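You operate a simulated robot arm through the tools that you are given. There is no shell and no other tool.

Carry out the task below with a simulated two-armed robot. There is one attempt and no reset: what you move stays moved.

Task
Give the wide rod 3 shots of oil and box it.
Fine: the white box; oil it in the grey tray by the oil bottle; swing the spout back.

The check looks at the end state, three seconds after you hand in, the way a careful person would. Anything else that was tipped, shoved, dropped, spilled or broken makes it a failure.

Robot
Two 7-joint arms with fingered hands on one trunk that stands fixed in place. Base frame: the origin is at the foot of the trunk, x ahead of it, y to its left, z up; the work surface is at about z = 800. Readings come in mm, degrees, newtons and seconds.
The left shoulder is at [104, 182, 1046], the right one opposite. With the tool pointing down near the work surface each hand reaches from about 480 to 880 mm from the base axis, measured 20 degrees to its own side. Payload 3.8 kg a hand.
Tool frame (each hand has its own): the origin (TCP) lies between the finger pads and is the grasp point; the fingertips stand 30 mm ahead of it; z points along the fingers, y is the line along which they close. The gripper opens to 104 mm; its body begins 35 mm behind the TCP. The gripper is a hand of 4 fingers: y runs from the thumb to the fingers, the wrist lies at [-17, -104, -178] in the tool frame, and closing takes about 1.5 s.
Orientation is that of the tool frame in the base frame, as a unit quaternion [x, y, z, w]. With the fingers straight down and the wrist toward the robot, the tool's x, y and z point along [0, 1, 0], [1, 0, 0] and [0, 0, -1] of the base frame.

Tools
- The arms move only by the tool servo_tool. It takes "left_steps", "right_steps" or both (then of equal length, played together; a hand with none holds still); each is a list of rows, each an object of numbers (a shift or turn left out is 0, a gripper value left out holds the last): "dx", "dy", "dz": the shift along the tool's x, y, z in units of 30 mm (1.0 is 30 mm); "ax", "ay", "az": the turn, a rotation vector about the tool's x, y, z in units of 8 degrees (1.0 is 8 degrees); "claw": the gripper command, from -1 (shut) to 1 (fully open), values between in proportion. In form: [{"dx": .., "dy": .., "dz": .., "ax": .., "ay": .., "az": .., "claw": ..}, ...]. A call has 1 to 20 rows; each row shifts and turns the commanded pose from where the row before left it, along the tool's axes as they then stand. A call with a number of a shift or a turn outside -1 to 1 is refused whole. Rows are played at 5 a second. More than 50 mm and 8.6 degrees between two rows, or a gripper value outside its range, and nothing of the call is played. A pose out of reach is approached as far as the arm can. The call stops where the force on the tool passes 40 N (or 10 N more than at its start, if that is more) or the arm is blocked; 0.2 s more then pass. The fingers move at their own pace (about 72 mm/s each) and stop on an object; they squeeze with about 29 N. The grip force told is the motor's: it shows also when the fingers shut on nothing. Time passes only in rows, and 0.2 s behind the last, so rows that do not move let the fingers close. It gives the time, the measured TCP pose, the force on the tool (base axes), the opening and the grip force at its end, in the units of the frame above (readings bear some noise), with the torque about the TCP (base axes, N m) and any sound that the robot's microphone picked up.
- Cameras (640 x 400 px; columns grow to the right, rows downward): "scene" is now at [206.7, 25.1, 1233.2]; the picture's right is [0.25, -0.97, 0.00], its down [-0.44, -0.12, -0.89] and it looks along [0.86, 0.22, -0.46] (base axes); focal length 214 px, centre (320, 200). "left" rides on the left gripper at [-66, -90, -126] in its tool frame; the picture's right is [-0.78, -0.30, 0.56], its down [0.57, -0.70, 0.42] and it looks along [0.27, 0.65, 0.71] (tool axes); focal length 275 px, centre (320, 200). "right" rides on the right gripper at [66, -90, -126] in its tool frame; the picture's right is [-0.78, 0.30, -0.56], its down [-0.57, -0.70, 0.42] and it looks along [-0.27, 0.65, 0.71] (tool axes); focal length 275 px, centre (320, 200). There is no depth. A picture from a camera that has moved, and an enlarged one, comes with that camera's place and axes in the base frame and with its lens.
- grab_frame(camera): a new picture of that camera. The clock stands still meanwhile.
- move_column(by): moves the trunk up (or, below 0, down) by that many mm; the arms and the scene camera ride with it, the base frame stays. It gives what a move gives, with no picture.
- grasp_type(shape, hand): the hand has 4 fingers and takes this shape, open, in about a second: jaw (thumb against the fingers, like two jaws); tri (thumb and two fingers); tip (a fingertip pinch); poke (one finger out to press); point (the index stretched); flat (the hand flat); cup (the hand cupped); fist (a fist). The gripper value then closes the fingers along that shape, each until it touches; the sizes above hold for jaw. It gives what a move gives, with no picture.
- turn_head(pan, tilt): turns the head with the scene camera to pan (to the left, within 86 degrees either way) and tilt (down, from -29 to 69), counted from straight ahead of the robot (the tilt from the chest, where the trunk bows). It gives what a move gives.
- close_up(camera, box): a new picture of the part [left, top, right, bottom] of that camera's present view, enlarged. The clock stands still meanwhile.
- hand_in(): hands the job in; it is judged then, once.

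Places have to be worked out from the pictures, the camera data and where the tool is seen. Open the grippers and draw the arms clear of the work before you hand the job in, unless the task says otherwise.

The tools are called after "Call:" as name(argument=value, ...) on one line, values as JSON. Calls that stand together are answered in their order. servo_tool: Moves the arms, as the interface text tells. Its arguments: {"type":"object","properties":{"left_steps":{"type":"array"},"right_steps":{"type":"array"}},"required":[]} The other tools are called the same way: move_column (by) moves the trunk up or down; grasp_type (shape, hand) gives the hand a shape; turn_head (pan, tilt) turns the head that bears the scene camera; grab_frame (camera) takes a picture; close_up (camera, box) takes an enlarged picture of a part of a camera's view; hand_in () hands the job in.

At the start:

```text
time_s: 0.0
left_tool_pos: [502.5, 320.3, 1230.1]
left_tcp_rot: [0.707, 0.707, 0.0, 0.0]
left_contact_force: [0.2, 0.0, -0.7]
left_wrist_torque: [0.03, -0.03, -0.01]
left_opening: 103.7
left_finger_force: 0.0
left_shape: jaw
right_tool_pos: [568.8, -122.3, 1189.5]
right_tcp_rot: [0.706, 0.708, 0.0, 0.0]
right_contact_force: [1.0, 0.0, -0.3]
right_wrist_torque: [-0.01, -0.02, -0.02]
right_opening: 103.5
right_finger_force: 0.1
right_shape: jaw
trunk travel left (down, up): [-200.0, 556.0]
head pan, tilt (commanded): [14.5, 27.3]
```

scene: 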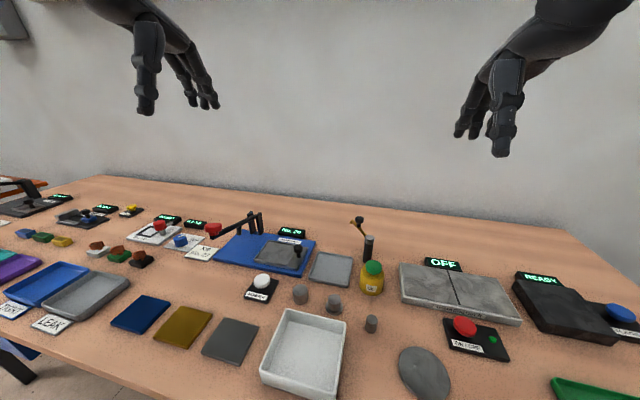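
right: 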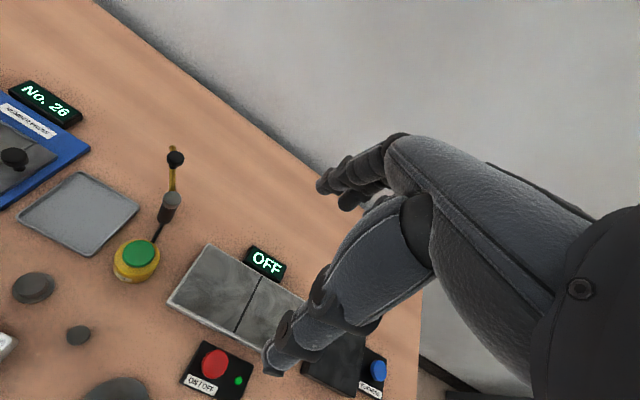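
left: 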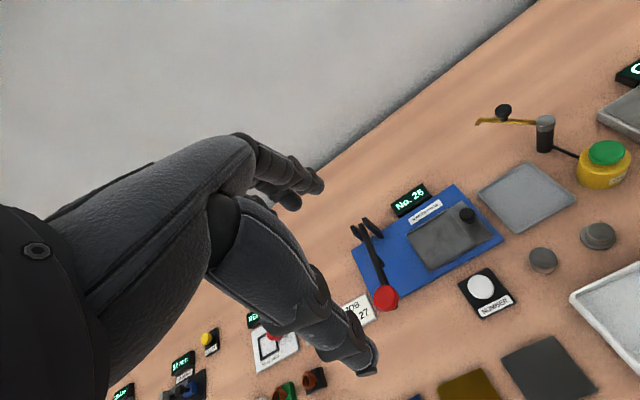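

The scene shows a grey tray near a yellow/green oil bottle with a swinging spout, several grey rods, and a white box. I'll zoom in to see details before moving.

Call:
close_up(camera="scene", box=[230, 200, 430, 325])

Call:
close_up(camera="scene", box=[240, 260, 480, 400])

Call:
close_up(camera="right", box=[0, 130, 240, 400])

Call:
close_up(camera="left", box=[400, 80, 640, 300])

```text
3.20 times, centred on (330, 262) of scene
camera zoom: at [206.7, 25.1, 1233.2], right [0.25, -0.97, 0.0], down [-0.44, -0.12, -0.89], along [0.86, 0.22, -0.46], focal length 686 px, centre (288, 0)
```

zoom: 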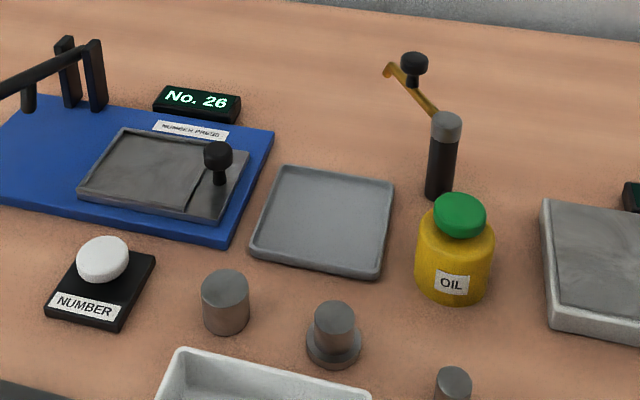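

```text
2.67 times, centred on (360, 330) of scene
camera zoom: at [206.7, 25.1, 1233.2], right [0.25, -0.97, 0.0], down [-0.44, -0.12, -0.89], along [0.86, 0.22, -0.46], focal length 572 px, centre (213, -147)
```

zoom: 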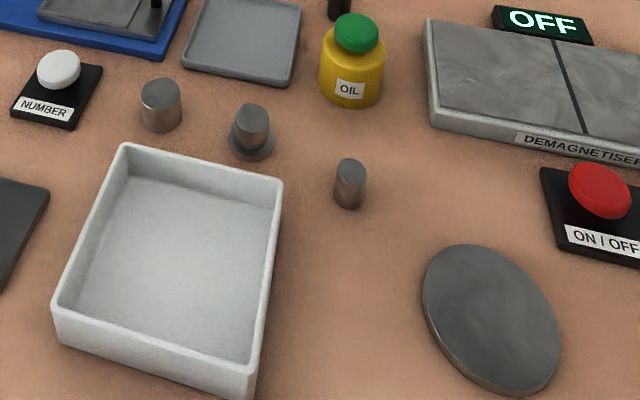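

```text
1.48 times, centred on (120, 265) of right
camera zoom: at [478.0, -56.3, 1314.3], right [0.3, -0.78, 0.56], down [-0.7, -0.57, -0.42], along [0.65, -0.26, -0.71], focal length 408 px, centre (616, 104)
```

zoom: 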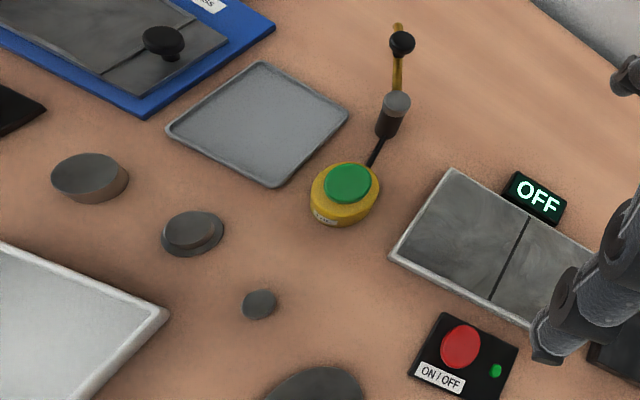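

```text
1.82 times, centred on (520, 190) of left
camera zoom: at [412.9, 253.0, 1358.1], right [-0.3, -0.78, -0.56], down [-0.7, 0.57, -0.42], along [0.65, 0.27, -0.71], focal length 500 px, centre (-44, 218)
```

zoom: 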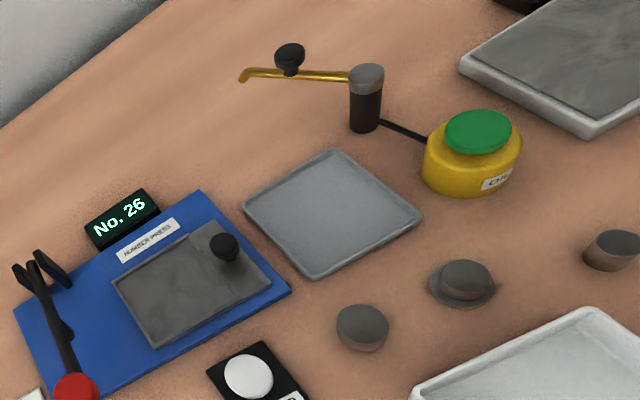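

The wide rod looks to be the plain fat cylinder (about 33 mm diameter) near (520,150); the flanged and the slim ones are its neighbours. I'll look round the rest of the table to be sure there are no other rods or white boxes.

Call:
turn_head(pan=50, tilt=40)

Call:
grab_frame(camera="scene")

Call:
turn_head(pan=-40, tilt=40)

Call:
grab_frame(camera="scene")

Call:
turn_head(pan=8, tilt=50)

Call:
grab_frame(camera="scene")

```text
time_s: 1.0
left_tool_pos: [504.6, 319.4, 1230.8]
left_tcp_rot: [0.707, 0.707, 0.0, 0.0]
left_contact_force: [0.0, 0.3, 0.4]
left_wrist_torque: [-0.01, 0.01, 0.0]
left_opening: 104.2
left_finger_force: 0.1
left_shape: jaw
right_tool_pos: [567.3, -121.7, 1188.1]
right_tcp_rot: [0.707, 0.707, -0.001, 0.0]
right_contact_force: [0.7, -0.5, 0.2]
right_wrist_torque: [0.02, 0.0, 0.02]
right_opening: 103.9
right_finger_force: 0.0
right_shape: jaw
trunk travel left (down, up): [-200.0, 556.0]
head pan, tilt (commanded): [50.0, 40.0]
```

```text
taken
camera scene: at [172.8, 67.3, 1213.7], right [0.77, -0.64, 0.0], down [-0.41, -0.49, -0.77], along [0.49, 0.59, -0.64], focal length 214 px, centre (320, 200)
```

scene: 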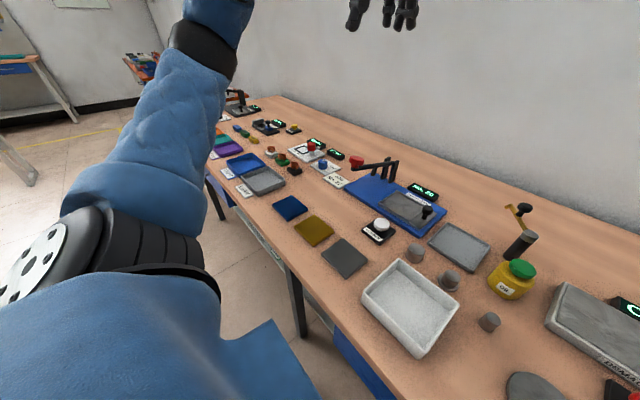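

```text
time_s: 2.7
left_tool_pos: [503.6, 318.6, 1231.0]
left_tcp_rot: [0.707, 0.707, 0.0, 0.0]
left_contact_force: [-0.2, -0.1, 0.5]
left_wrist_torque: [-0.01, 0.01, -0.02]
left_opening: 103.7
left_finger_force: 0.1
left_shape: jaw
right_tool_pos: [568.6, -121.6, 1188.6]
right_tcp_rot: [0.707, 0.707, 0.0, 0.0]
right_contact_force: [0.2, -1.1, -0.4]
right_wrist_torque: [0.0, 0.02, 0.04]
right_opening: 103.8
right_finger_force: 0.0
right_shape: jaw
trunk travel left (down, up): [-200.0, 556.0]
head pan, tilt (commanded): [-40.0, 40.0]
```

```text
taken
camera scene: at [183.3, -52.4, 1213.6], right [-0.64, -0.77, 0.0], down [-0.49, 0.41, -0.77], along [0.59, -0.49, -0.64], focal length 214 px, centre (320, 200)
```

scene: 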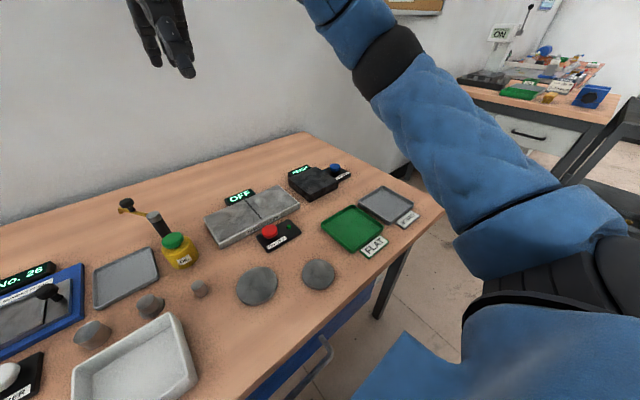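

```text
time_s: 3.8
left_tool_pos: [503.4, 318.6, 1231.0]
left_tcp_rot: [0.707, 0.707, 0.0, 0.0]
left_contact_force: [0.1, 0.4, -0.2]
left_wrist_torque: [-0.01, 0.02, -0.01]
left_opening: 103.6
left_finger_force: 0.0
left_shape: jaw
right_tool_pos: [567.8, -122.9, 1189.9]
right_tcp_rot: [0.707, 0.708, 0.0, 0.0]
right_contact_force: [-0.3, 0.1, -0.1]
right_wrist_torque: [-0.01, -0.02, -0.02]
right_opening: 103.6
right_finger_force: 0.1
right_shape: jaw
trunk travel left (down, up): [-200.0, 556.0]
head pan, tilt (commanded): [8.0, 50.0]
```

```text
taken
camera scene: at [194.4, 12.9, 1199.5], right [0.14, -0.99, 0.0], down [-0.76, -0.11, -0.64], along [0.64, 0.09, -0.77], focal length 214 px, centre (320, 200)
```

scene: 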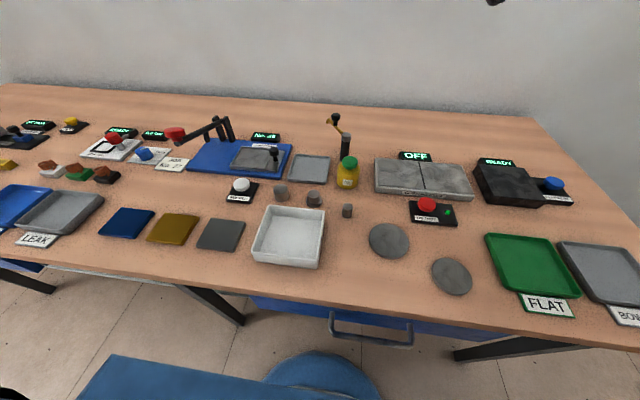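

Only three rods and one white box are present. I'll zoom into this steeper view to fix positions of the wide rod, box, tray, bottle and spout.

Call:
close_up(camera="scene", box=[220, 160, 370, 275])

Call:
close_up(camera="scene", box=[260, 100, 380, 200])

```text
3.48 times, centred on (295, 218) of scene
camera zoom: at [194.4, 12.9, 1199.5], right [0.14, -0.99, 0.0], down [-0.76, -0.11, -0.64], along [0.64, 0.09, -0.77], focal length 746 px, centre (407, 139)
```

zoom: 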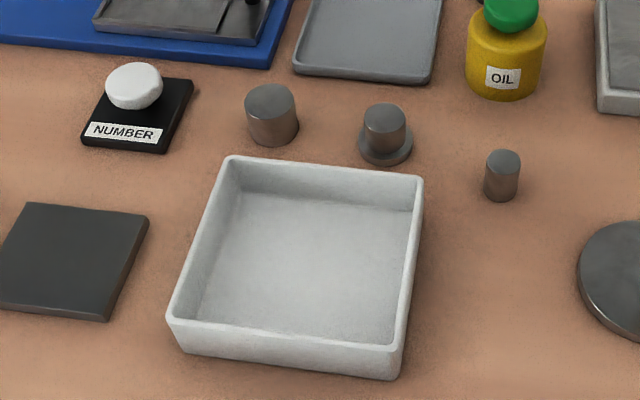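

```text
4.00 times, centred on (320, 150) of scene
camera zoom: at [194.4, 12.9, 1199.5], right [0.14, -0.99, 0.0], down [-0.76, -0.11, -0.64], along [0.64, 0.09, -0.77], focal length 858 px, centre (320, 400)
```

zoom: 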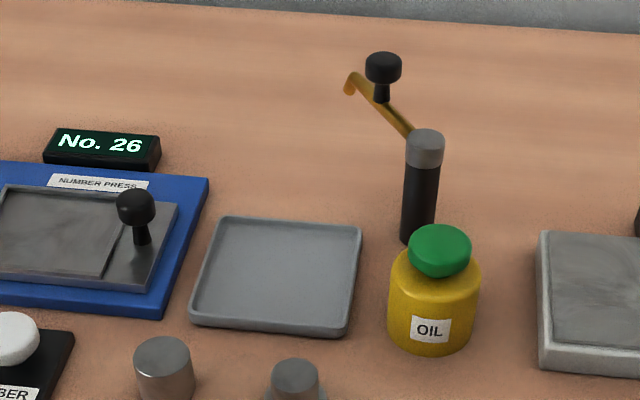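

The positions are consistent between views: wide rod ≈ (518,151) and 37 mm tall, box outer x 352–460 / y 42–159 with rim z≈845, tray centre ≈ (628,101), cap ≈ (594,-3,868), post ≈ (689,12), knob ≈ (735,46,905). I'll bring the left hand above the wide rod with the fingers half open.

Call:
servo_tool(left_steps=[{"dx": -0.47, "dy": 0.042, "dz": 0.75, "claw": 0.2}, {"dx": -0.47, "dy": 0.042, "dz": 0.75}, {"dx": -0.47, "dy": 0.042, "dz": 0.75}, {"dx": -0.47, "dy": 0.042, "dz": 0.75}, {"dx": -0.47, "dy": 0.042, "dz": 0.75}, {"dx": -0.47, "dy": 0.042, "dz": 0.75}, {"dx": -0.47, "dy": 0.042, "dz": 0.75}, {"dx": -0.47, "dy": 0.042, "dz": 0.75}, {"dx": -0.47, "dy": 0.042, "dz": 0.75}, {"dx": -0.47, "dy": 0.042, "dz": 0.75}, {"dx": -0.47, "dy": 0.042, "dz": 0.75}, {"dx": -0.47, "dy": 0.042, "dz": 0.75}, {}, {}])

Call:
grab_frame(camera="left")

Call:
grab_frame(camera="scene")

Call:
grab_frame(camera="right")

```text
time_s: 6.8
left_tool_pos: [519.4, 149.7, 960.6]
left_tcp_rot: [0.707, 0.707, 0.0, 0.0]
left_contact_force: [-0.3, -0.8, -0.2]
left_wrist_torque: [0.05, 0.03, 0.04]
left_opening: 62.9
left_finger_force: 0.1
left_shape: jaw
right_tool_pos: [568.3, -121.5, 1188.1]
right_tcp_rot: [0.707, 0.708, 0.0, -0.001]
right_contact_force: [-0.1, -0.3, 0.2]
right_wrist_torque: [0.01, -0.01, 0.02]
right_opening: 103.8
right_finger_force: 0.0
right_shape: jaw
trunk travel left (down, up): [-200.0, 556.0]
head pan, tilt (commanded): [8.0, 50.0]
```

```text
taken
camera left: at [428.9, 84.2, 1088.0], right [-0.3, -0.78, -0.56], down [-0.7, 0.57, -0.42], along [0.65, 0.27, -0.71], focal length 275 px, centre (320, 200)
```

left: 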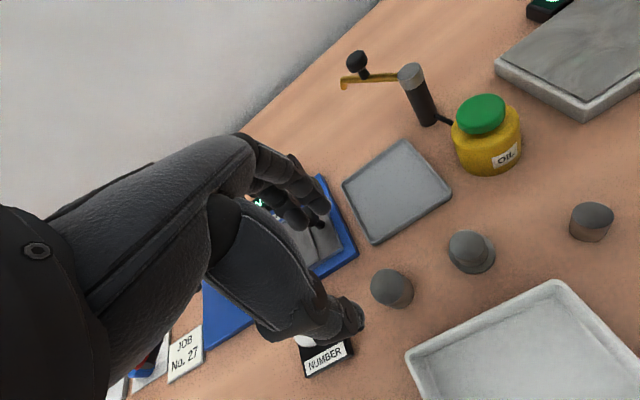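

```text
taken
camera scene: at [194.5, 12.9, 1199.5], right [0.14, -0.99, 0.0], down [-0.76, -0.11, -0.64], along [0.64, 0.09, -0.77], focal length 214 px, centre (320, 200)
```

scene: 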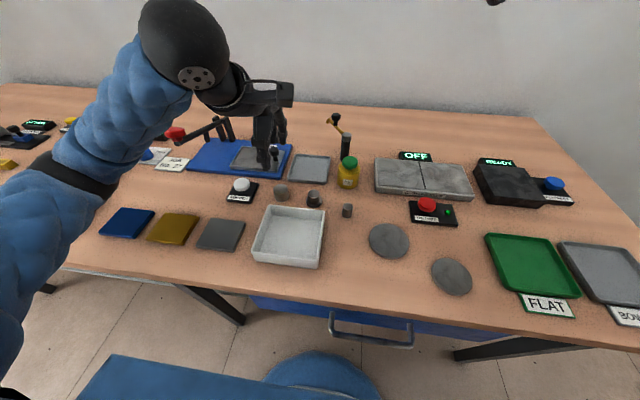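

```text
taken
camera right: at [478.1, -56.4, 1314.2], right [0.3, -0.78, 0.56], down [-0.7, -0.57, -0.42], along [0.65, -0.26, -0.71], focal length 275 px, centre (320, 200)
```

right: 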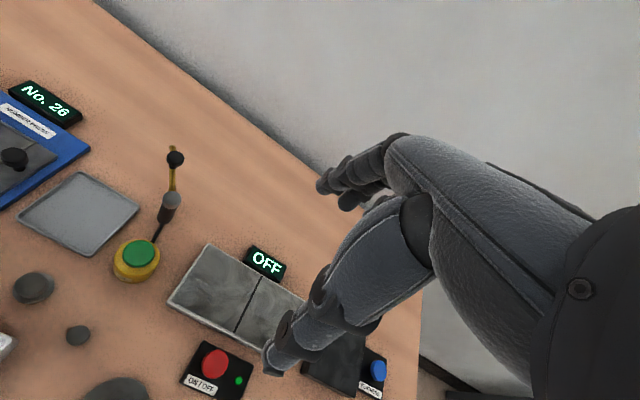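

The left hand hovers at (519,150,961) with about 63 mm opening. I'll zoom in on the fingers to understand their width and the clearance to neighbours.

Call:
close_up(camera="left", box=[200, 120, 500, 380])

Call:
close_up(camera="scene", box=[200, 60, 360, 220])

```text
1.54 times, centred on (350, 250) of left
camera zoom: at [428.9, 84.2, 1088.0], right [-0.3, -0.78, -0.56], down [-0.7, 0.57, -0.42], along [0.65, 0.27, -0.71], focal length 424 px, centre (274, 123)
```

zoom: 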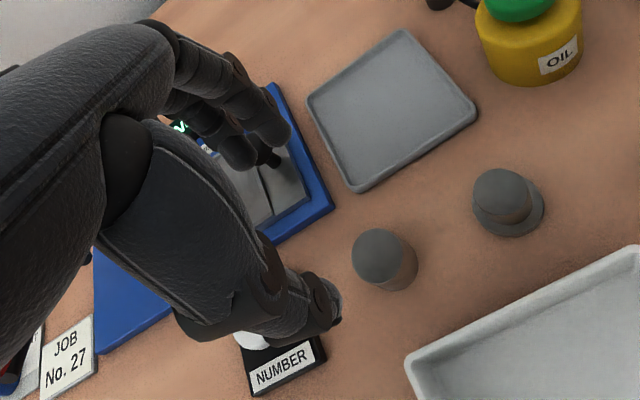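

```text
2.50 times, centred on (280, 140) of scene
camera zoom: at [194.5, 12.9, 1199.5], right [0.14, -0.99, 0.0], down [-0.76, -0.11, -0.64], along [0.64, 0.09, -0.77], focal length 536 px, centre (420, 350)
```

zoom: 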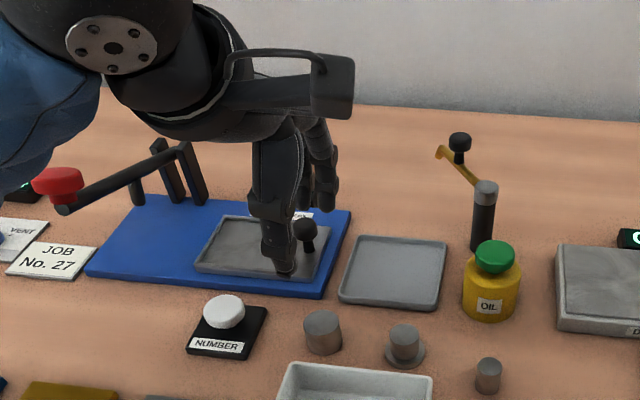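

Rod top is seen at about (518,148) under the TCP, so the alignment is good. I'll lower the left hand halfway and check clearances.

Call:
servo_tool(left_steps=[{"dz": 0.6}, {"dz": 0.6}, {"dz": 0.6}, {"dz": 0.5}, {}])

Call:
close_up(camera="left", box=[200, 120, 500, 380])

Call:
close_up(camera="scene", box=[200, 100, 360, 240])

```text
time_s: 8.0
left_tool_pos: [518.6, 151.3, 892.6]
left_tcp_rot: [0.707, 0.707, -0.001, 0.0]
left_contact_force: [-0.1, -0.4, -0.2]
left_wrist_torque: [0.0, 0.02, -0.01]
left_opening: 62.8
left_finger_force: 0.0
left_shape: jaw
right_tool_pos: [567.7, -121.7, 1188.1]
right_tcp_rot: [0.707, 0.707, 0.0, 0.0]
right_contact_force: [-0.5, 0.3, -0.3]
right_wrist_torque: [0.01, -0.02, 0.01]
right_opening: 103.7
right_finger_force: 0.0
right_shape: jaw
trunk travel left (down, up): [-200.0, 556.0]
head pan, tilt (commanded): [8.0, 50.0]
```

```text
1.54 times, centred on (350, 250) of left
camera zoom: at [428.1, 83.9, 1019.5], right [-0.3, -0.78, -0.56], down [-0.7, 0.57, -0.42], along [0.65, 0.27, -0.71], focal length 424 px, centre (274, 123)
```

zoom: 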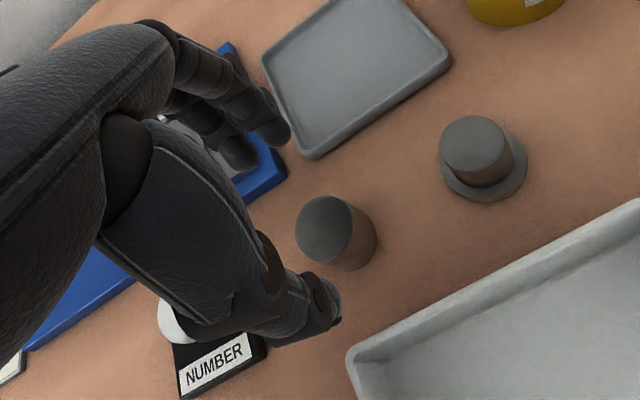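

```text
2.86 times, centred on (280, 170) of scene
camera zoom: at [194.4, 12.9, 1199.5], right [0.14, -0.99, 0.0], down [-0.76, -0.11, -0.64], along [0.64, 0.09, -0.77], focal length 613 px, centre (434, 286)
```

zoom: 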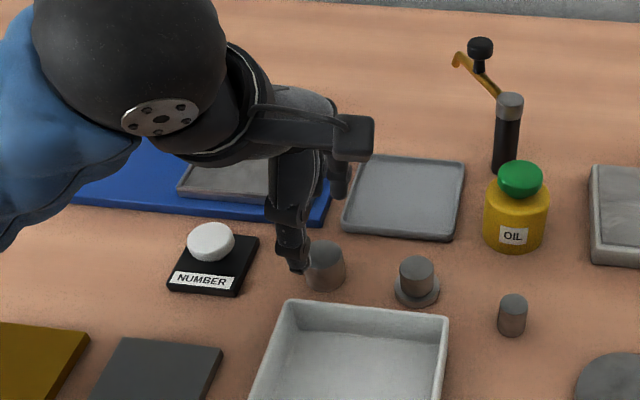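

The rod is confirmed at (518,150) directly below the TCP, thumb tip at x≈481 clear of the box. I'll descend to about z=836.

Call:
servo_tool(left_steps=[{"dz": 0.4}, {"dz": 0.4}, {"dz": 0.4}, {"dz": 0.3}, {"dz": 0.2}, {"dz": 0.15}, {}])

Call:
close_up(camera="left", box=[200, 120, 500, 380])

Call:
close_up(camera="scene", box=[200, 100, 360, 240])

```text
time_s: 9.6
left_tool_pos: [520.0, 149.7, 834.7]
left_tcp_rot: [0.707, 0.708, 0.0, 0.0]
left_contact_force: [2.7, -0.2, -0.9]
left_wrist_torque: [0.02, -0.06, 0.02]
left_opening: 60.0
left_finger_force: 0.1
left_shape: jaw
right_tool_pos: [569.3, -122.1, 1188.2]
right_tcp_rot: [0.706, 0.708, 0.0, 0.001]
right_contact_force: [-0.3, 0.3, -0.1]
right_wrist_torque: [-0.02, -0.03, 0.01]
right_opening: 103.7
right_finger_force: 0.1
right_shape: jaw
trunk travel left (down, up): [-200.0, 556.0]
head pan, tilt (commanded): [8.0, 50.0]
```

```text
1.54 times, centred on (350, 250) of left
camera zoom: at [429.1, 83.4, 962.9], right [-0.29, -0.78, -0.56], down [-0.7, 0.57, -0.42], along [0.65, 0.27, -0.71], focal length 424 px, centre (274, 123)
```

zoom: 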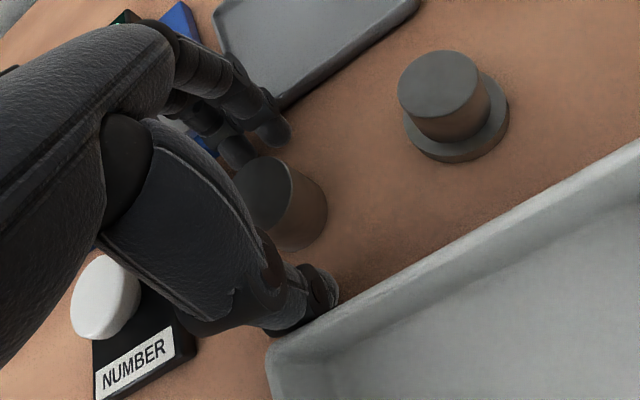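

```text
2.86 times, centred on (280, 170) of scene
camera zoom: at [194.7, 12.6, 1199.6], right [0.14, -0.99, 0.0], down [-0.76, -0.11, -0.64], along [0.64, 0.09, -0.77], focal length 613 px, centre (434, 286)
```

zoom: 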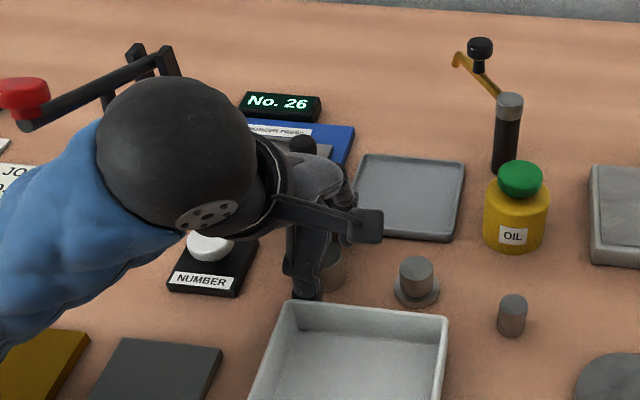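

A slight 2.7 N push in +x suggests the thumb is just brushing the box wall, so I'll close now, which pulls the thumb away from it.

Call:
servo_tool(left_steps=[{"claw": -0.1}, {"claw": -0.3}, {"claw": -0.6}, {"claw": -1}, {}, {}, {}, {}, {}, {}])

Call:
close_up(camera="left", box=[200, 120, 500, 380])

Call:
close_up(camera="scene", box=[200, 100, 360, 240])

```text
time_s: 11.8
left_tool_pos: [519.8, 148.6, 836.4]
left_tcp_rot: [0.707, 0.708, 0.001, 0.001]
left_contact_force: [0.6, 0.1, -0.2]
left_wrist_torque: [-0.02, 0.0, 0.02]
left_opening: 25.2
left_finger_force: 28.4
left_shape: jaw
right_tool_pos: [567.8, -121.7, 1189.0]
right_tcp_rot: [0.706, 0.708, 0.0, 0.001]
right_contact_force: [-0.4, 0.2, -0.4]
right_wrist_torque: [-0.02, -0.03, -0.01]
right_opening: 103.8
right_finger_force: 0.0
right_shape: jaw
trunk travel left (down, up): [-200.0, 556.0]
head pan, tilt (commanded): [8.0, 50.0]
```

```text
1.54 times, centred on (350, 250) of left
camera zoom: at [428.5, 83.0, 963.0], right [-0.3, -0.78, -0.56], down [-0.7, 0.57, -0.42], along [0.65, 0.27, -0.71], focal length 424 px, centre (274, 123)
```

zoom: 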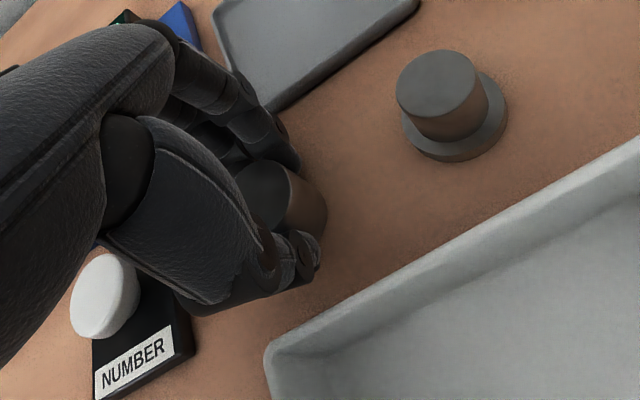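

```text
2.86 times, centred on (280, 170) of scene
camera zoom: at [194.2, 12.4, 1199.6], right [0.14, -0.99, 0.0], down [-0.76, -0.11, -0.64], along [0.64, 0.09, -0.77], focal length 613 px, centre (434, 286)
```

zoom: 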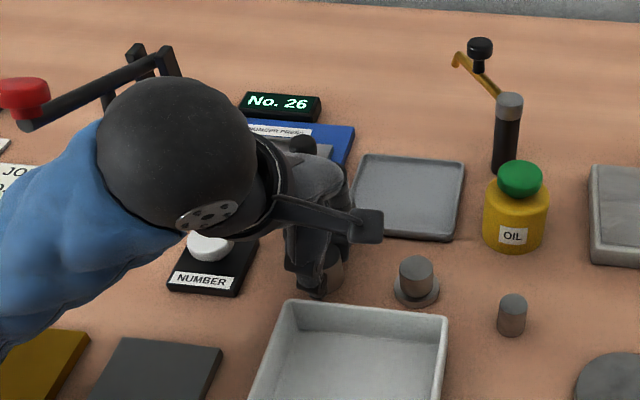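

The fingers have closed on the rod (opening 25, grip 28 N), and box and flanged rod are undisturbed. I'll lift it slowly and check it follows.

Call:
servo_tool(left_steps=[{"dz": -0.2}, {"dz": -0.3}, {"dz": -0.4}, {"dz": -0.4}, {"dz": -0.4}, {"dz": -0.3}, {}])

Call:
close_up(camera="left", box=[200, 120, 500, 380])

Call:
close_up(camera="scene", box=[200, 100, 360, 240])

```text
time_s: 13.4
left_tool_pos: [520.4, 149.9, 896.3]
left_tcp_rot: [0.707, 0.707, 0.0, 0.0]
left_contact_force: [-0.1, -0.6, -2.3]
left_wrist_torque: [0.0, 0.02, -0.03]
left_opening: 25.1
left_finger_force: 28.9
left_shape: jaw
right_tool_pos: [568.3, -122.1, 1189.0]
right_tcp_rot: [0.707, 0.708, 0.0, 0.001]
right_contact_force: [0.5, 0.2, 0.6]
right_wrist_torque: [0.02, -0.02, -0.02]
right_opening: 103.5
right_finger_force: 0.1
right_shape: jaw
trunk travel left (down, up): [-200.0, 556.0]
head pan, tilt (commanded): [8.0, 50.0]
```

```text
1.54 times, centred on (350, 250) of left
camera zoom: at [428.8, 83.2, 1023.6], right [-0.3, -0.78, -0.56], down [-0.7, 0.57, -0.42], along [0.65, 0.27, -0.71], focal length 424 px, centre (274, 123)
```

zoom: 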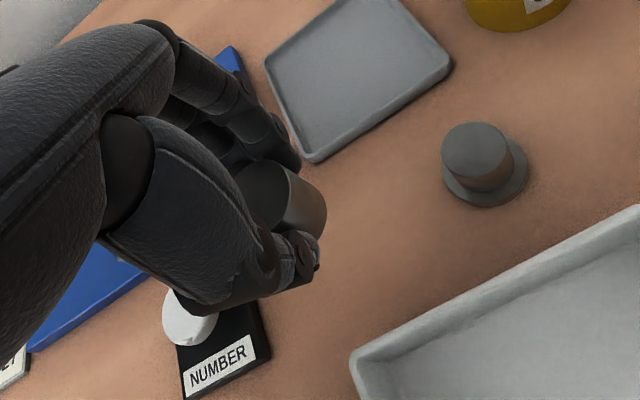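

```text
2.86 times, centred on (280, 170) of scene
camera zoom: at [194.7, 13.0, 1199.4], right [0.14, -0.99, 0.0], down [-0.76, -0.11, -0.64], along [0.64, 0.09, -0.77], focal length 613 px, centre (434, 286)
```

zoom: 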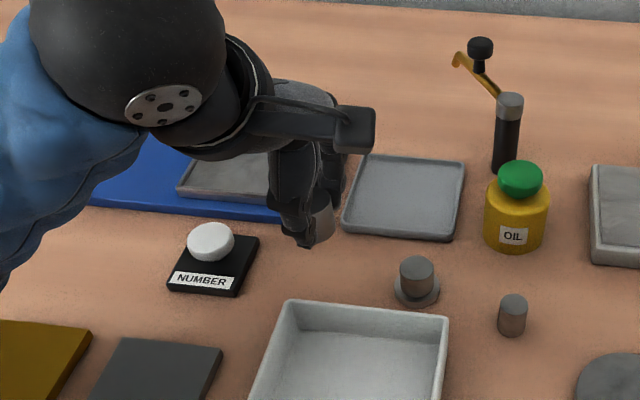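

The rod is held securely (about 2.3 N weight). Before placing it, I want a more exact fix on the spout pivot and tip, so I take strong zooms from the scene and right cameras.

Call:
close_up(camera="scene", box=[315, 100, 375, 140])

Call:
close_up(camera="scene", box=[315, 130, 375, 190])

Call:
close_up(camera="right", box=[90, 130, 210, 290])

Call:
close_up(camera="left", box=[280, 0, 560, 190])

```text
10.00 times, centred on (345, 120) of scene
camera zoom: at [194.7, 13.0, 1199.4], right [0.14, -0.99, 0.0], down [-0.76, -0.11, -0.64], along [0.64, 0.09, -0.77], focal length 2145 px, centre (70, 1000)
```

zoom: 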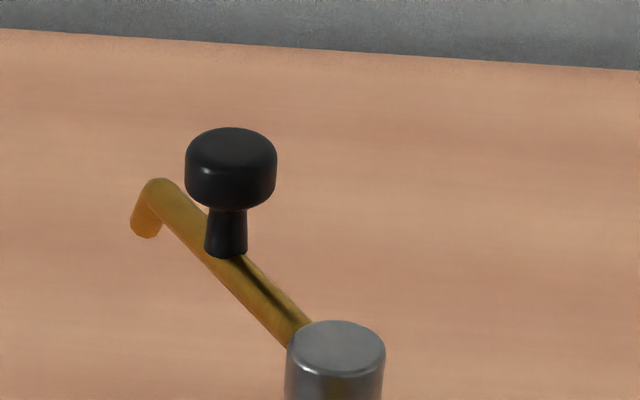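

```text
6.67 times, centred on (345, 160) of scene
camera zoom: at [194.7, 13.0, 1199.4], right [0.14, -0.99, 0.0], down [-0.76, -0.11, -0.64], along [0.64, 0.09, -0.77], focal length 1430 px, centre (153, 467)
```

zoom: 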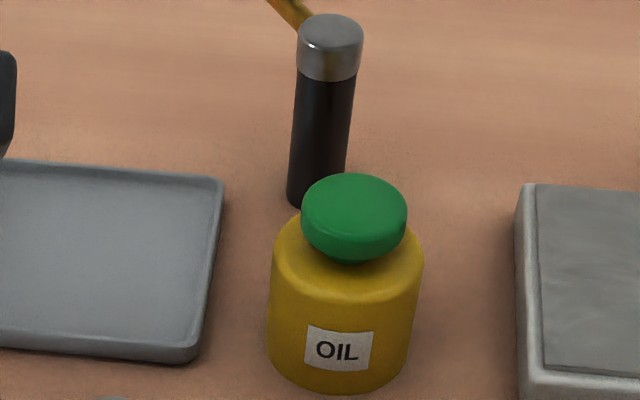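

```text
2.50 times, centred on (150, 210) of right
camera zoom: at [478.3, -56.3, 1314.1], right [0.3, -0.78, 0.56], down [-0.7, -0.57, -0.42], along [0.65, -0.26, -0.71], focal length 688 px, centre (745, 175)
```

zoom: 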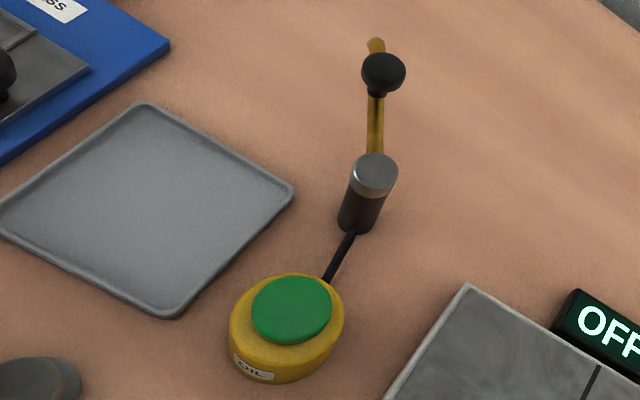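

```text
2.11 times, centred on (420, 95) of left
camera zoom: at [428.8, 83.2, 1023.6], right [-0.3, -0.78, -0.56], down [-0.7, 0.57, -0.42], along [0.65, 0.27, -0.71], focal length 580 px, centre (110, 421)
```

zoom: 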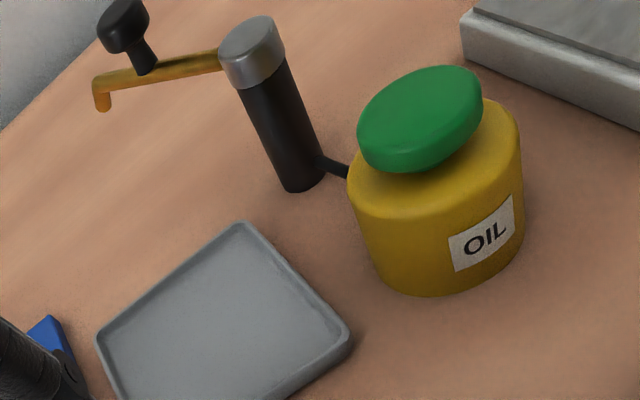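

From several views the post is at ≈(687.5,11) and spout tip ≈(774.5,71.5), i.e. about 106 mm long, which matches the post-to-tray-centre distance (~107 mm). So I'll set the rod at the tray centre ≈(629,101); first raise and move over it.

Call:
servo_tool(left_steps=[{"dz": -0.5}, {"dz": -0.4}, {"dx": -0.258, "dy": 0.61}, {"dx": -0.258, "dy": 0.61}, {"dx": -0.258, "dy": 0.61}, {"dx": -0.258, "dy": 0.61}, {"dx": -0.258, "dy": 0.61}, {"dx": -0.258, "dy": 0.61}, {}, {}])

Call:
grab_frame(camera="left")

Call:
close_up(camera="scene", box=[240, 90, 400, 210])

Call:
close_up(camera="right", box=[0, 100, 240, 300])

```text
time_s: 15.6
left_tool_pos: [629.1, 104.0, 922.5]
left_tcp_rot: [0.707, 0.707, 0.0, 0.0]
left_contact_force: [0.2, 0.4, -1.1]
left_wrist_torque: [0.0, -0.02, 0.01]
left_opening: 24.9
left_finger_force: 29.4
left_shape: jaw
right_tool_pos: [568.7, -121.3, 1187.7]
right_tcp_rot: [0.706, 0.708, 0.0, 0.0]
right_contact_force: [0.9, 0.4, -0.1]
right_wrist_torque: [0.03, 0.0, -0.01]
right_opening: 103.8
right_finger_force: 0.1
right_shape: jaw
trunk travel left (down, up): [-200.0, 556.0]
head pan, tilt (commanded): [8.0, 50.0]
```

```text
taken
camera left: at [538.2, 38.7, 1049.7], right [-0.3, -0.78, -0.56], down [-0.7, 0.57, -0.42], along [0.65, 0.27, -0.71], focal length 275 px, centre (320, 200)
```

left: 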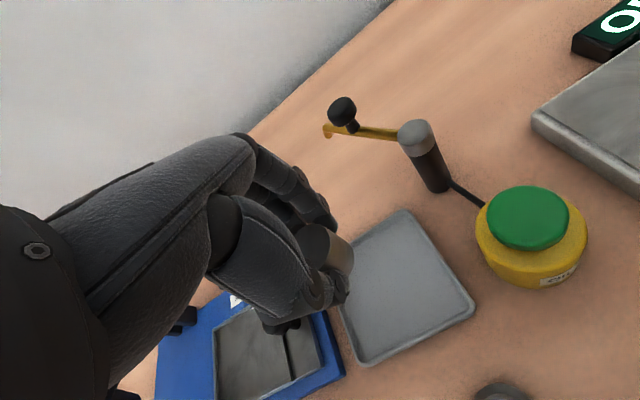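

```text
3.33 times, centred on (320, 150) of scene
camera zoom: at [194.7, 12.9, 1199.4], right [0.14, -0.99, 0.0], down [-0.76, -0.11, -0.64], along [0.64, 0.09, -0.77], focal length 715 px, centre (320, 367)
```

zoom: 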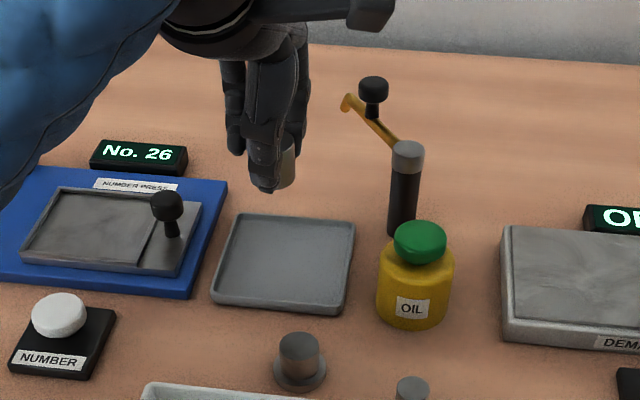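

```text
2.00 times, centred on (120, 200) of right
camera zoom: at [478.3, -56.4, 1314.1], right [0.3, -0.78, 0.56], down [-0.7, -0.57, -0.42], along [0.65, -0.26, -0.71], focal length 551 px, centre (720, 200)
```

zoom: 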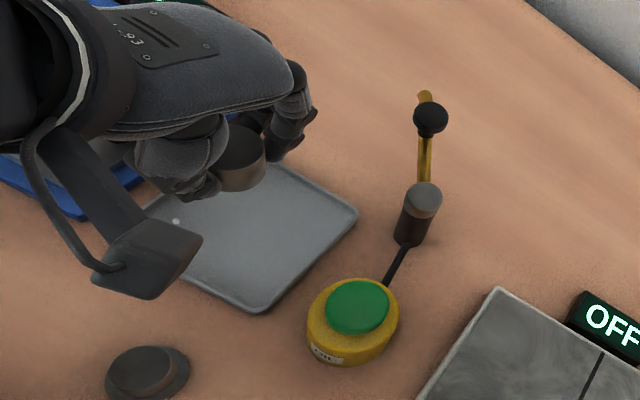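

The right camera puts the held rod at about (631,102), over the tray centre. I'll lower to just above the tray floor, then ease down in small steps.

Call:
servo_tool(left_steps=[{"dz": 0.5}, {"dz": 0.5}, {"dz": 0.5}, {"dz": 0.5}, {"dz": 0.35}, {"dz": 0.2}, {}])

Call:
close_up(camera="left", box=[240, 150, 540, 390])

Call:
close_up(camera="right", box=[0, 100, 240, 300])

```text
time_s: 17.2
left_tool_pos: [630.4, 104.2, 850.0]
left_tcp_rot: [0.706, 0.708, 0.003, 0.001]
left_contact_force: [-0.8, -0.3, -2.9]
left_wrist_torque: [-0.02, -0.01, 0.01]
left_opening: 25.1
left_finger_force: 29.3
left_shape: jaw
right_tool_pos: [566.0, -121.5, 1189.7]
right_tcp_rot: [0.707, 0.707, 0.0, 0.0]
right_contact_force: [0.1, 0.1, -0.7]
right_wrist_torque: [-0.01, -0.01, 0.05]
right_opening: 103.7
right_finger_force: 0.1
right_shape: jaw
trunk travel left (down, up): [-200.0, 556.0]
head pan, tilt (commanded): [8.0, 50.0]
```

```text
1.67 times, centred on (390, 270) of left
camera zoom: at [538.4, 37.9, 976.7], right [-0.29, -0.78, -0.56], down [-0.7, 0.57, -0.43], along [0.65, 0.27, -0.71], focal length 459 px, centre (203, 83)
```

zoom: 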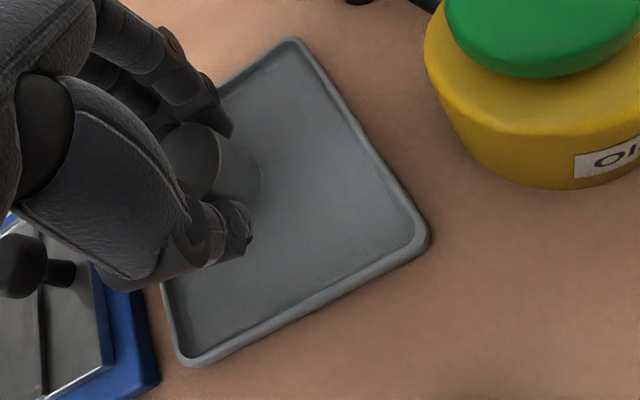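

```text
2.00 times, centred on (120, 200) of right
camera zoom: at [477.6, -57.5, 1315.1], right [0.3, -0.78, 0.56], down [-0.7, -0.57, -0.43], along [0.65, -0.26, -0.71], focal length 551 px, centre (720, 200)
```

zoom: 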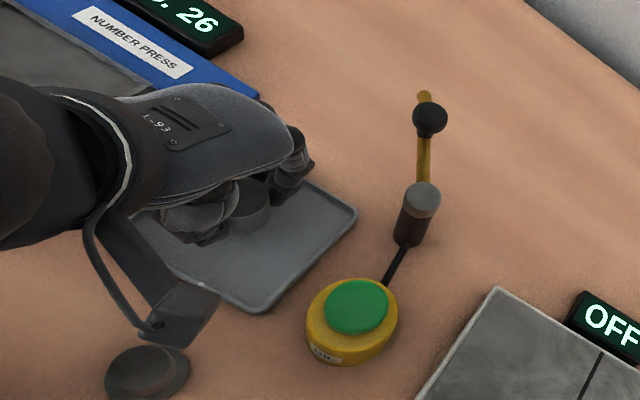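

The rod hovers just above the tray; I'll pause one beat for the arm to settle, then ease it down.

Call:
servo_tool(left_steps=[{}, {}])

```text
time_s: 17.8
left_tool_pos: [628.6, 104.5, 849.5]
left_tcp_rot: [0.707, 0.707, 0.002, 0.001]
left_contact_force: [-0.8, -0.4, -1.6]
left_wrist_torque: [-0.03, 0.02, 0.01]
left_opening: 25.0
left_finger_force: 29.5
left_shape: jaw
right_tool_pos: [567.5, -123.5, 1190.2]
right_tcp_rot: [0.706, 0.708, 0.001, 0.0]
right_contact_force: [-0.3, -0.6, -0.1]
right_wrist_torque: [-0.02, 0.02, -0.03]
right_opening: 103.6
right_finger_force: 0.1
right_shape: jaw
trunk travel left (down, up): [-200.0, 556.0]
head pan, tilt (commanded): [8.0, 50.0]
```

The left hand reads z≈849.5, a few mm above what I commanded, so I want to check that nothing (like the forearm on the press lever) is touching. I'll look at the scene from the head.

Call:
grab_frame(camera="scene")

Call:
close_up(camera="scene", box=[140, 60, 360, 220])

Call:
grab_frame(camera="right")

```text
taken
camera scene: at [193.9, 11.7, 1199.9], right [0.14, -0.99, 0.0], down [-0.76, -0.11, -0.64], along [0.64, 0.09, -0.77], focal length 214 px, centre (320, 200)
```

scene: 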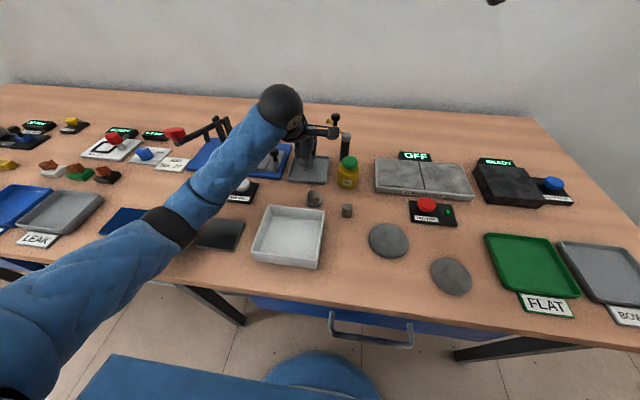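

```text
2.50 times, centred on (250, 140) of scene
camera zoom: at [193.9, 11.7, 1199.9], right [0.14, -0.99, 0.0], down [-0.76, -0.11, -0.64], along [0.64, 0.09, -0.77], focal length 536 px, centre (495, 350)
```

zoom: 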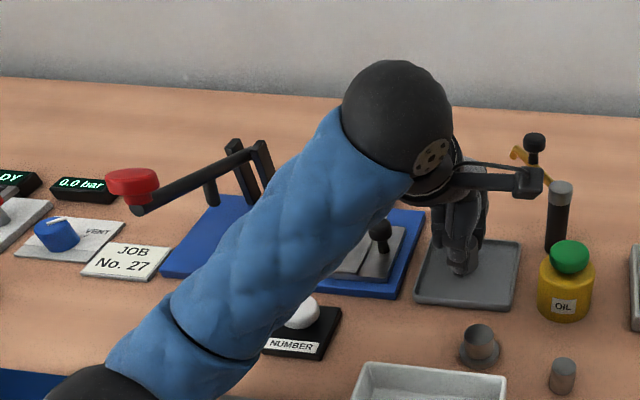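

```text
taken
camera right: at [477.4, -57.6, 1314.8], right [0.3, -0.78, 0.56], down [-0.7, -0.57, -0.43], along [0.65, -0.26, -0.71], focal length 275 px, centre (320, 200)
```

right: 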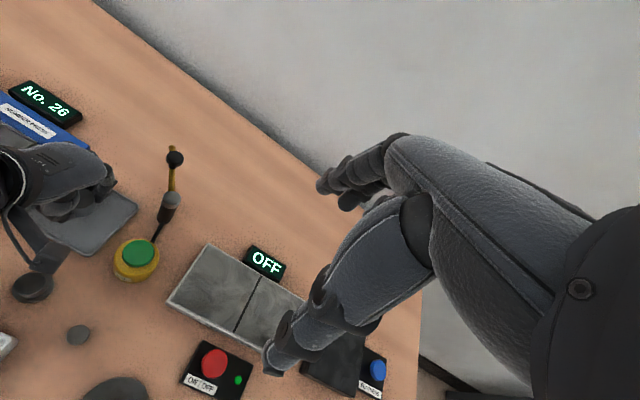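

No visible collision of the forearm, but both arms and head shifted about 1 mm, hinting at a light contact somewhere. I'll raise 9 mm and compare the readings with the command.

Call:
servo_tool(left_steps=[{"dz": -0.3}, {}, {}])

Call:
servo_tool(left_steps=[{"dz": -0.5}, {}, {}])

Call:
grab_frame(camera="scene")

```text
time_s: 18.6
left_tool_pos: [628.6, 102.9, 854.8]
left_tcp_rot: [0.707, 0.707, 0.0, 0.0]
left_contact_force: [0.4, 0.1, -2.1]
left_wrist_torque: [-0.03, -0.01, -0.03]
left_opening: 24.9
left_finger_force: 28.9
left_shape: jaw
right_tool_pos: [566.6, -124.2, 1188.2]
right_tcp_rot: [0.706, 0.708, 0.0, -0.001]
right_contact_force: [1.5, 0.3, -0.1]
right_wrist_torque: [0.01, 0.0, 0.02]
right_opening: 103.7
right_finger_force: 0.1
right_shape: jaw
trunk travel left (down, up): [-200.0, 556.0]
head pan, tilt (commanded): [8.0, 50.0]
```

```text
time_s: 19.4
left_tool_pos: [630.5, 101.5, 868.9]
left_tcp_rot: [0.707, 0.707, 0.001, 0.0]
left_contact_force: [1.3, 0.0, -1.3]
left_wrist_torque: [-0.03, -0.02, -0.01]
left_opening: 24.9
left_finger_force: 29.1
left_shape: jaw
right_tool_pos: [568.5, -121.9, 1188.5]
right_tcp_rot: [0.707, 0.707, 0.0, 0.0]
right_contact_force: [0.6, 1.2, 0.4]
right_wrist_torque: [0.05, -0.03, 0.03]
right_opening: 103.7
right_finger_force: 0.0
right_shape: jaw
trunk travel left (down, up): [-200.0, 556.0]
head pan, tilt (commanded): [8.0, 50.0]
```

```text
taken
camera scene: at [194.6, 12.9, 1199.4], right [0.14, -0.99, 0.0], down [-0.76, -0.11, -0.64], along [0.64, 0.09, -0.77], focal length 214 px, centre (320, 200)
```

scene: 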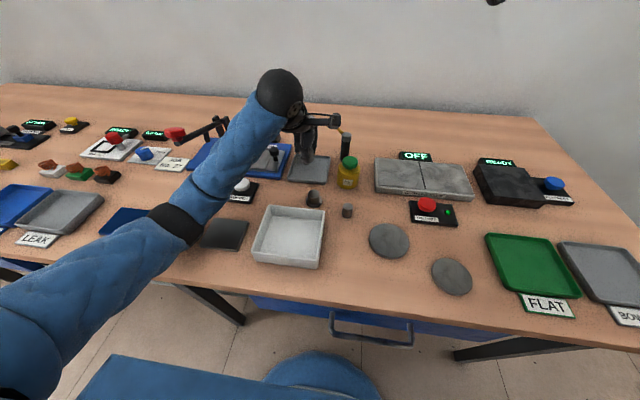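

At commanded z≈871 and 856 the arm follows, but at 847 something resisted slightly. I'll look at the left elbow and upper arm from the head to find what it was near.

Call:
turn_head(pan=45, tilt=55)

Call:
grab_frame(camera="scene")

Call:
turn_head(pan=30, tilt=35)

Call:
grab_frame(camera="scene")

```text
time_s: 20.4
left_tool_pos: [629.7, 103.1, 870.9]
left_tcp_rot: [0.706, 0.708, 0.0, -0.001]
left_contact_force: [0.5, 0.8, -2.0]
left_wrist_torque: [-0.02, -0.02, -0.02]
left_opening: 24.9
left_finger_force: 28.8
left_shape: jaw
right_tool_pos: [567.3, -121.7, 1187.9]
right_tcp_rot: [0.706, 0.708, 0.0, 0.0]
right_contact_force: [0.6, -0.5, 0.1]
right_wrist_torque: [0.0, -0.01, -0.01]
right_opening: 104.0
right_finger_force: 0.1
right_shape: jaw
trunk travel left (down, up): [-200.0, 556.0]
head pan, tilt (commanded): [45.0, 55.0]
```

```text
taken
camera scene: at [169.4, 53.1, 1192.9], right [0.71, -0.71, 0.0], down [-0.58, -0.58, -0.57], along [0.41, 0.41, -0.82], focal length 214 px, centre (320, 200)
```

scene: 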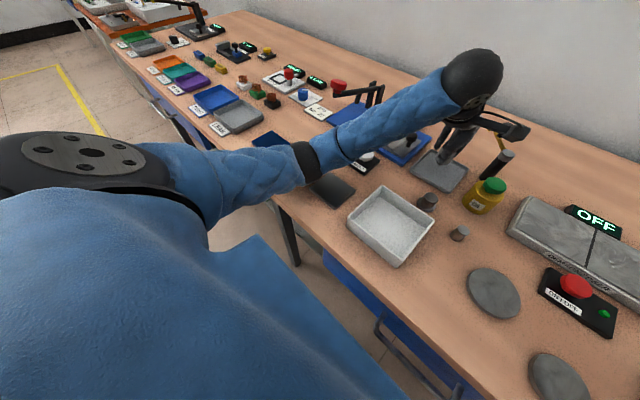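

```text
time_s: 21.3
left_tool_pos: [629.5, 103.7, 870.7]
left_tcp_rot: [0.707, 0.707, 0.0, 0.0]
left_contact_force: [0.2, -0.3, -2.3]
left_wrist_torque: [-0.01, 0.0, 0.01]
left_opening: 24.6
left_finger_force: 28.8
left_shape: jaw
right_tool_pos: [567.7, -123.0, 1189.1]
right_tcp_rot: [0.706, 0.708, -0.001, 0.001]
right_contact_force: [0.3, -0.1, 0.2]
right_wrist_torque: [0.01, 0.01, 0.01]
right_opening: 103.8
right_finger_force: 0.0
right_shape: jaw
trunk travel left (down, up): [-200.0, 556.0]
head pan, tilt (commanded): [30.0, 35.0]
```

```text
taken
camera scene: at [194.6, 46.3, 1221.1], right [0.5, -0.87, 0.0], down [-0.5, -0.29, -0.82], along [0.71, 0.41, -0.57], focal length 214 px, centre (320, 200)
```

scene: 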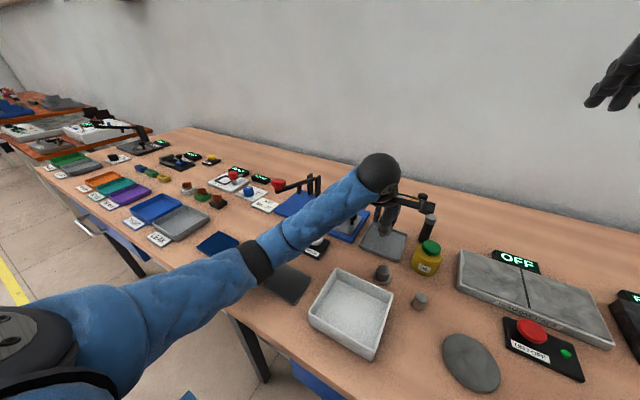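

Triangulating from the three head views puts the left elbow at roughly (400,337,~830), i.e. almost down on the slabs at the table front – that was the resistance. I'll raise the trunk 150 mm so the elbow rides higher, then lower the hand again.

Call:
move_column(by=150)

Call:
turn_head(pan=8, tilt=50)

Call:
grab_frame(camera="scene")

```text
time_s: 23.0
left_tool_pos: [629.8, 104.0, 1020.9]
left_tcp_rot: [0.707, 0.707, 0.0, -0.001]
left_contact_force: [0.0, -0.5, -2.8]
left_wrist_torque: [-0.01, 0.02, 0.0]
left_opening: 25.0
left_finger_force: 29.2
left_shape: jaw
right_tool_pos: [568.7, -122.9, 1336.9]
right_tcp_rot: [0.707, 0.707, -0.001, 0.0]
right_contact_force: [0.9, -0.4, 0.2]
right_wrist_torque: [0.05, -0.01, 0.01]
right_opening: 103.8
right_finger_force: 0.0
right_shape: jaw
trunk travel left (down, up): [-350.0, 406.0]
head pan, tilt (commanded): [30.0, 35.0]
```

```text
time_s: 23.9
left_tool_pos: [629.4, 103.8, 1020.5]
left_tcp_rot: [0.707, 0.707, 0.0, 0.0]
left_contact_force: [0.2, -0.1, -1.3]
left_wrist_torque: [-0.01, 0.02, -0.02]
left_opening: 24.8
left_finger_force: 28.5
left_shape: jaw
right_tool_pos: [568.2, -122.1, 1338.3]
right_tcp_rot: [0.707, 0.707, 0.0, 0.0]
right_contact_force: [1.5, -0.1, 0.3]
right_wrist_torque: [0.03, 0.01, -0.02]
right_opening: 103.7
right_finger_force: 0.0
right_shape: jaw
trunk travel left (down, up): [-350.0, 406.0]
head pan, tilt (commanded): [8.0, 50.0]
```

```text
taken
camera scene: at [131.4, 13.0, 1352.9], right [0.14, -0.99, 0.0], down [-0.76, -0.11, -0.64], along [0.64, 0.09, -0.77], focal length 214 px, centre (320, 200)
```

scene: 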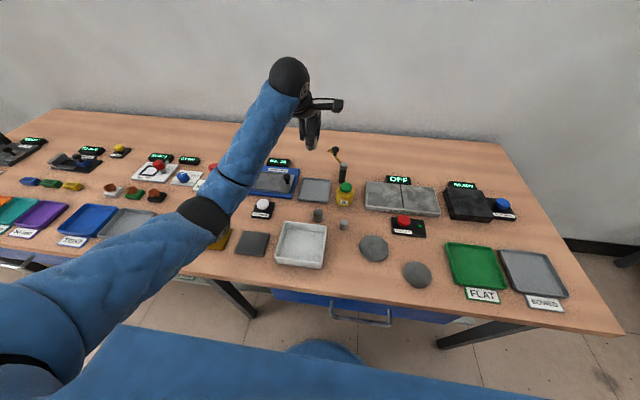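

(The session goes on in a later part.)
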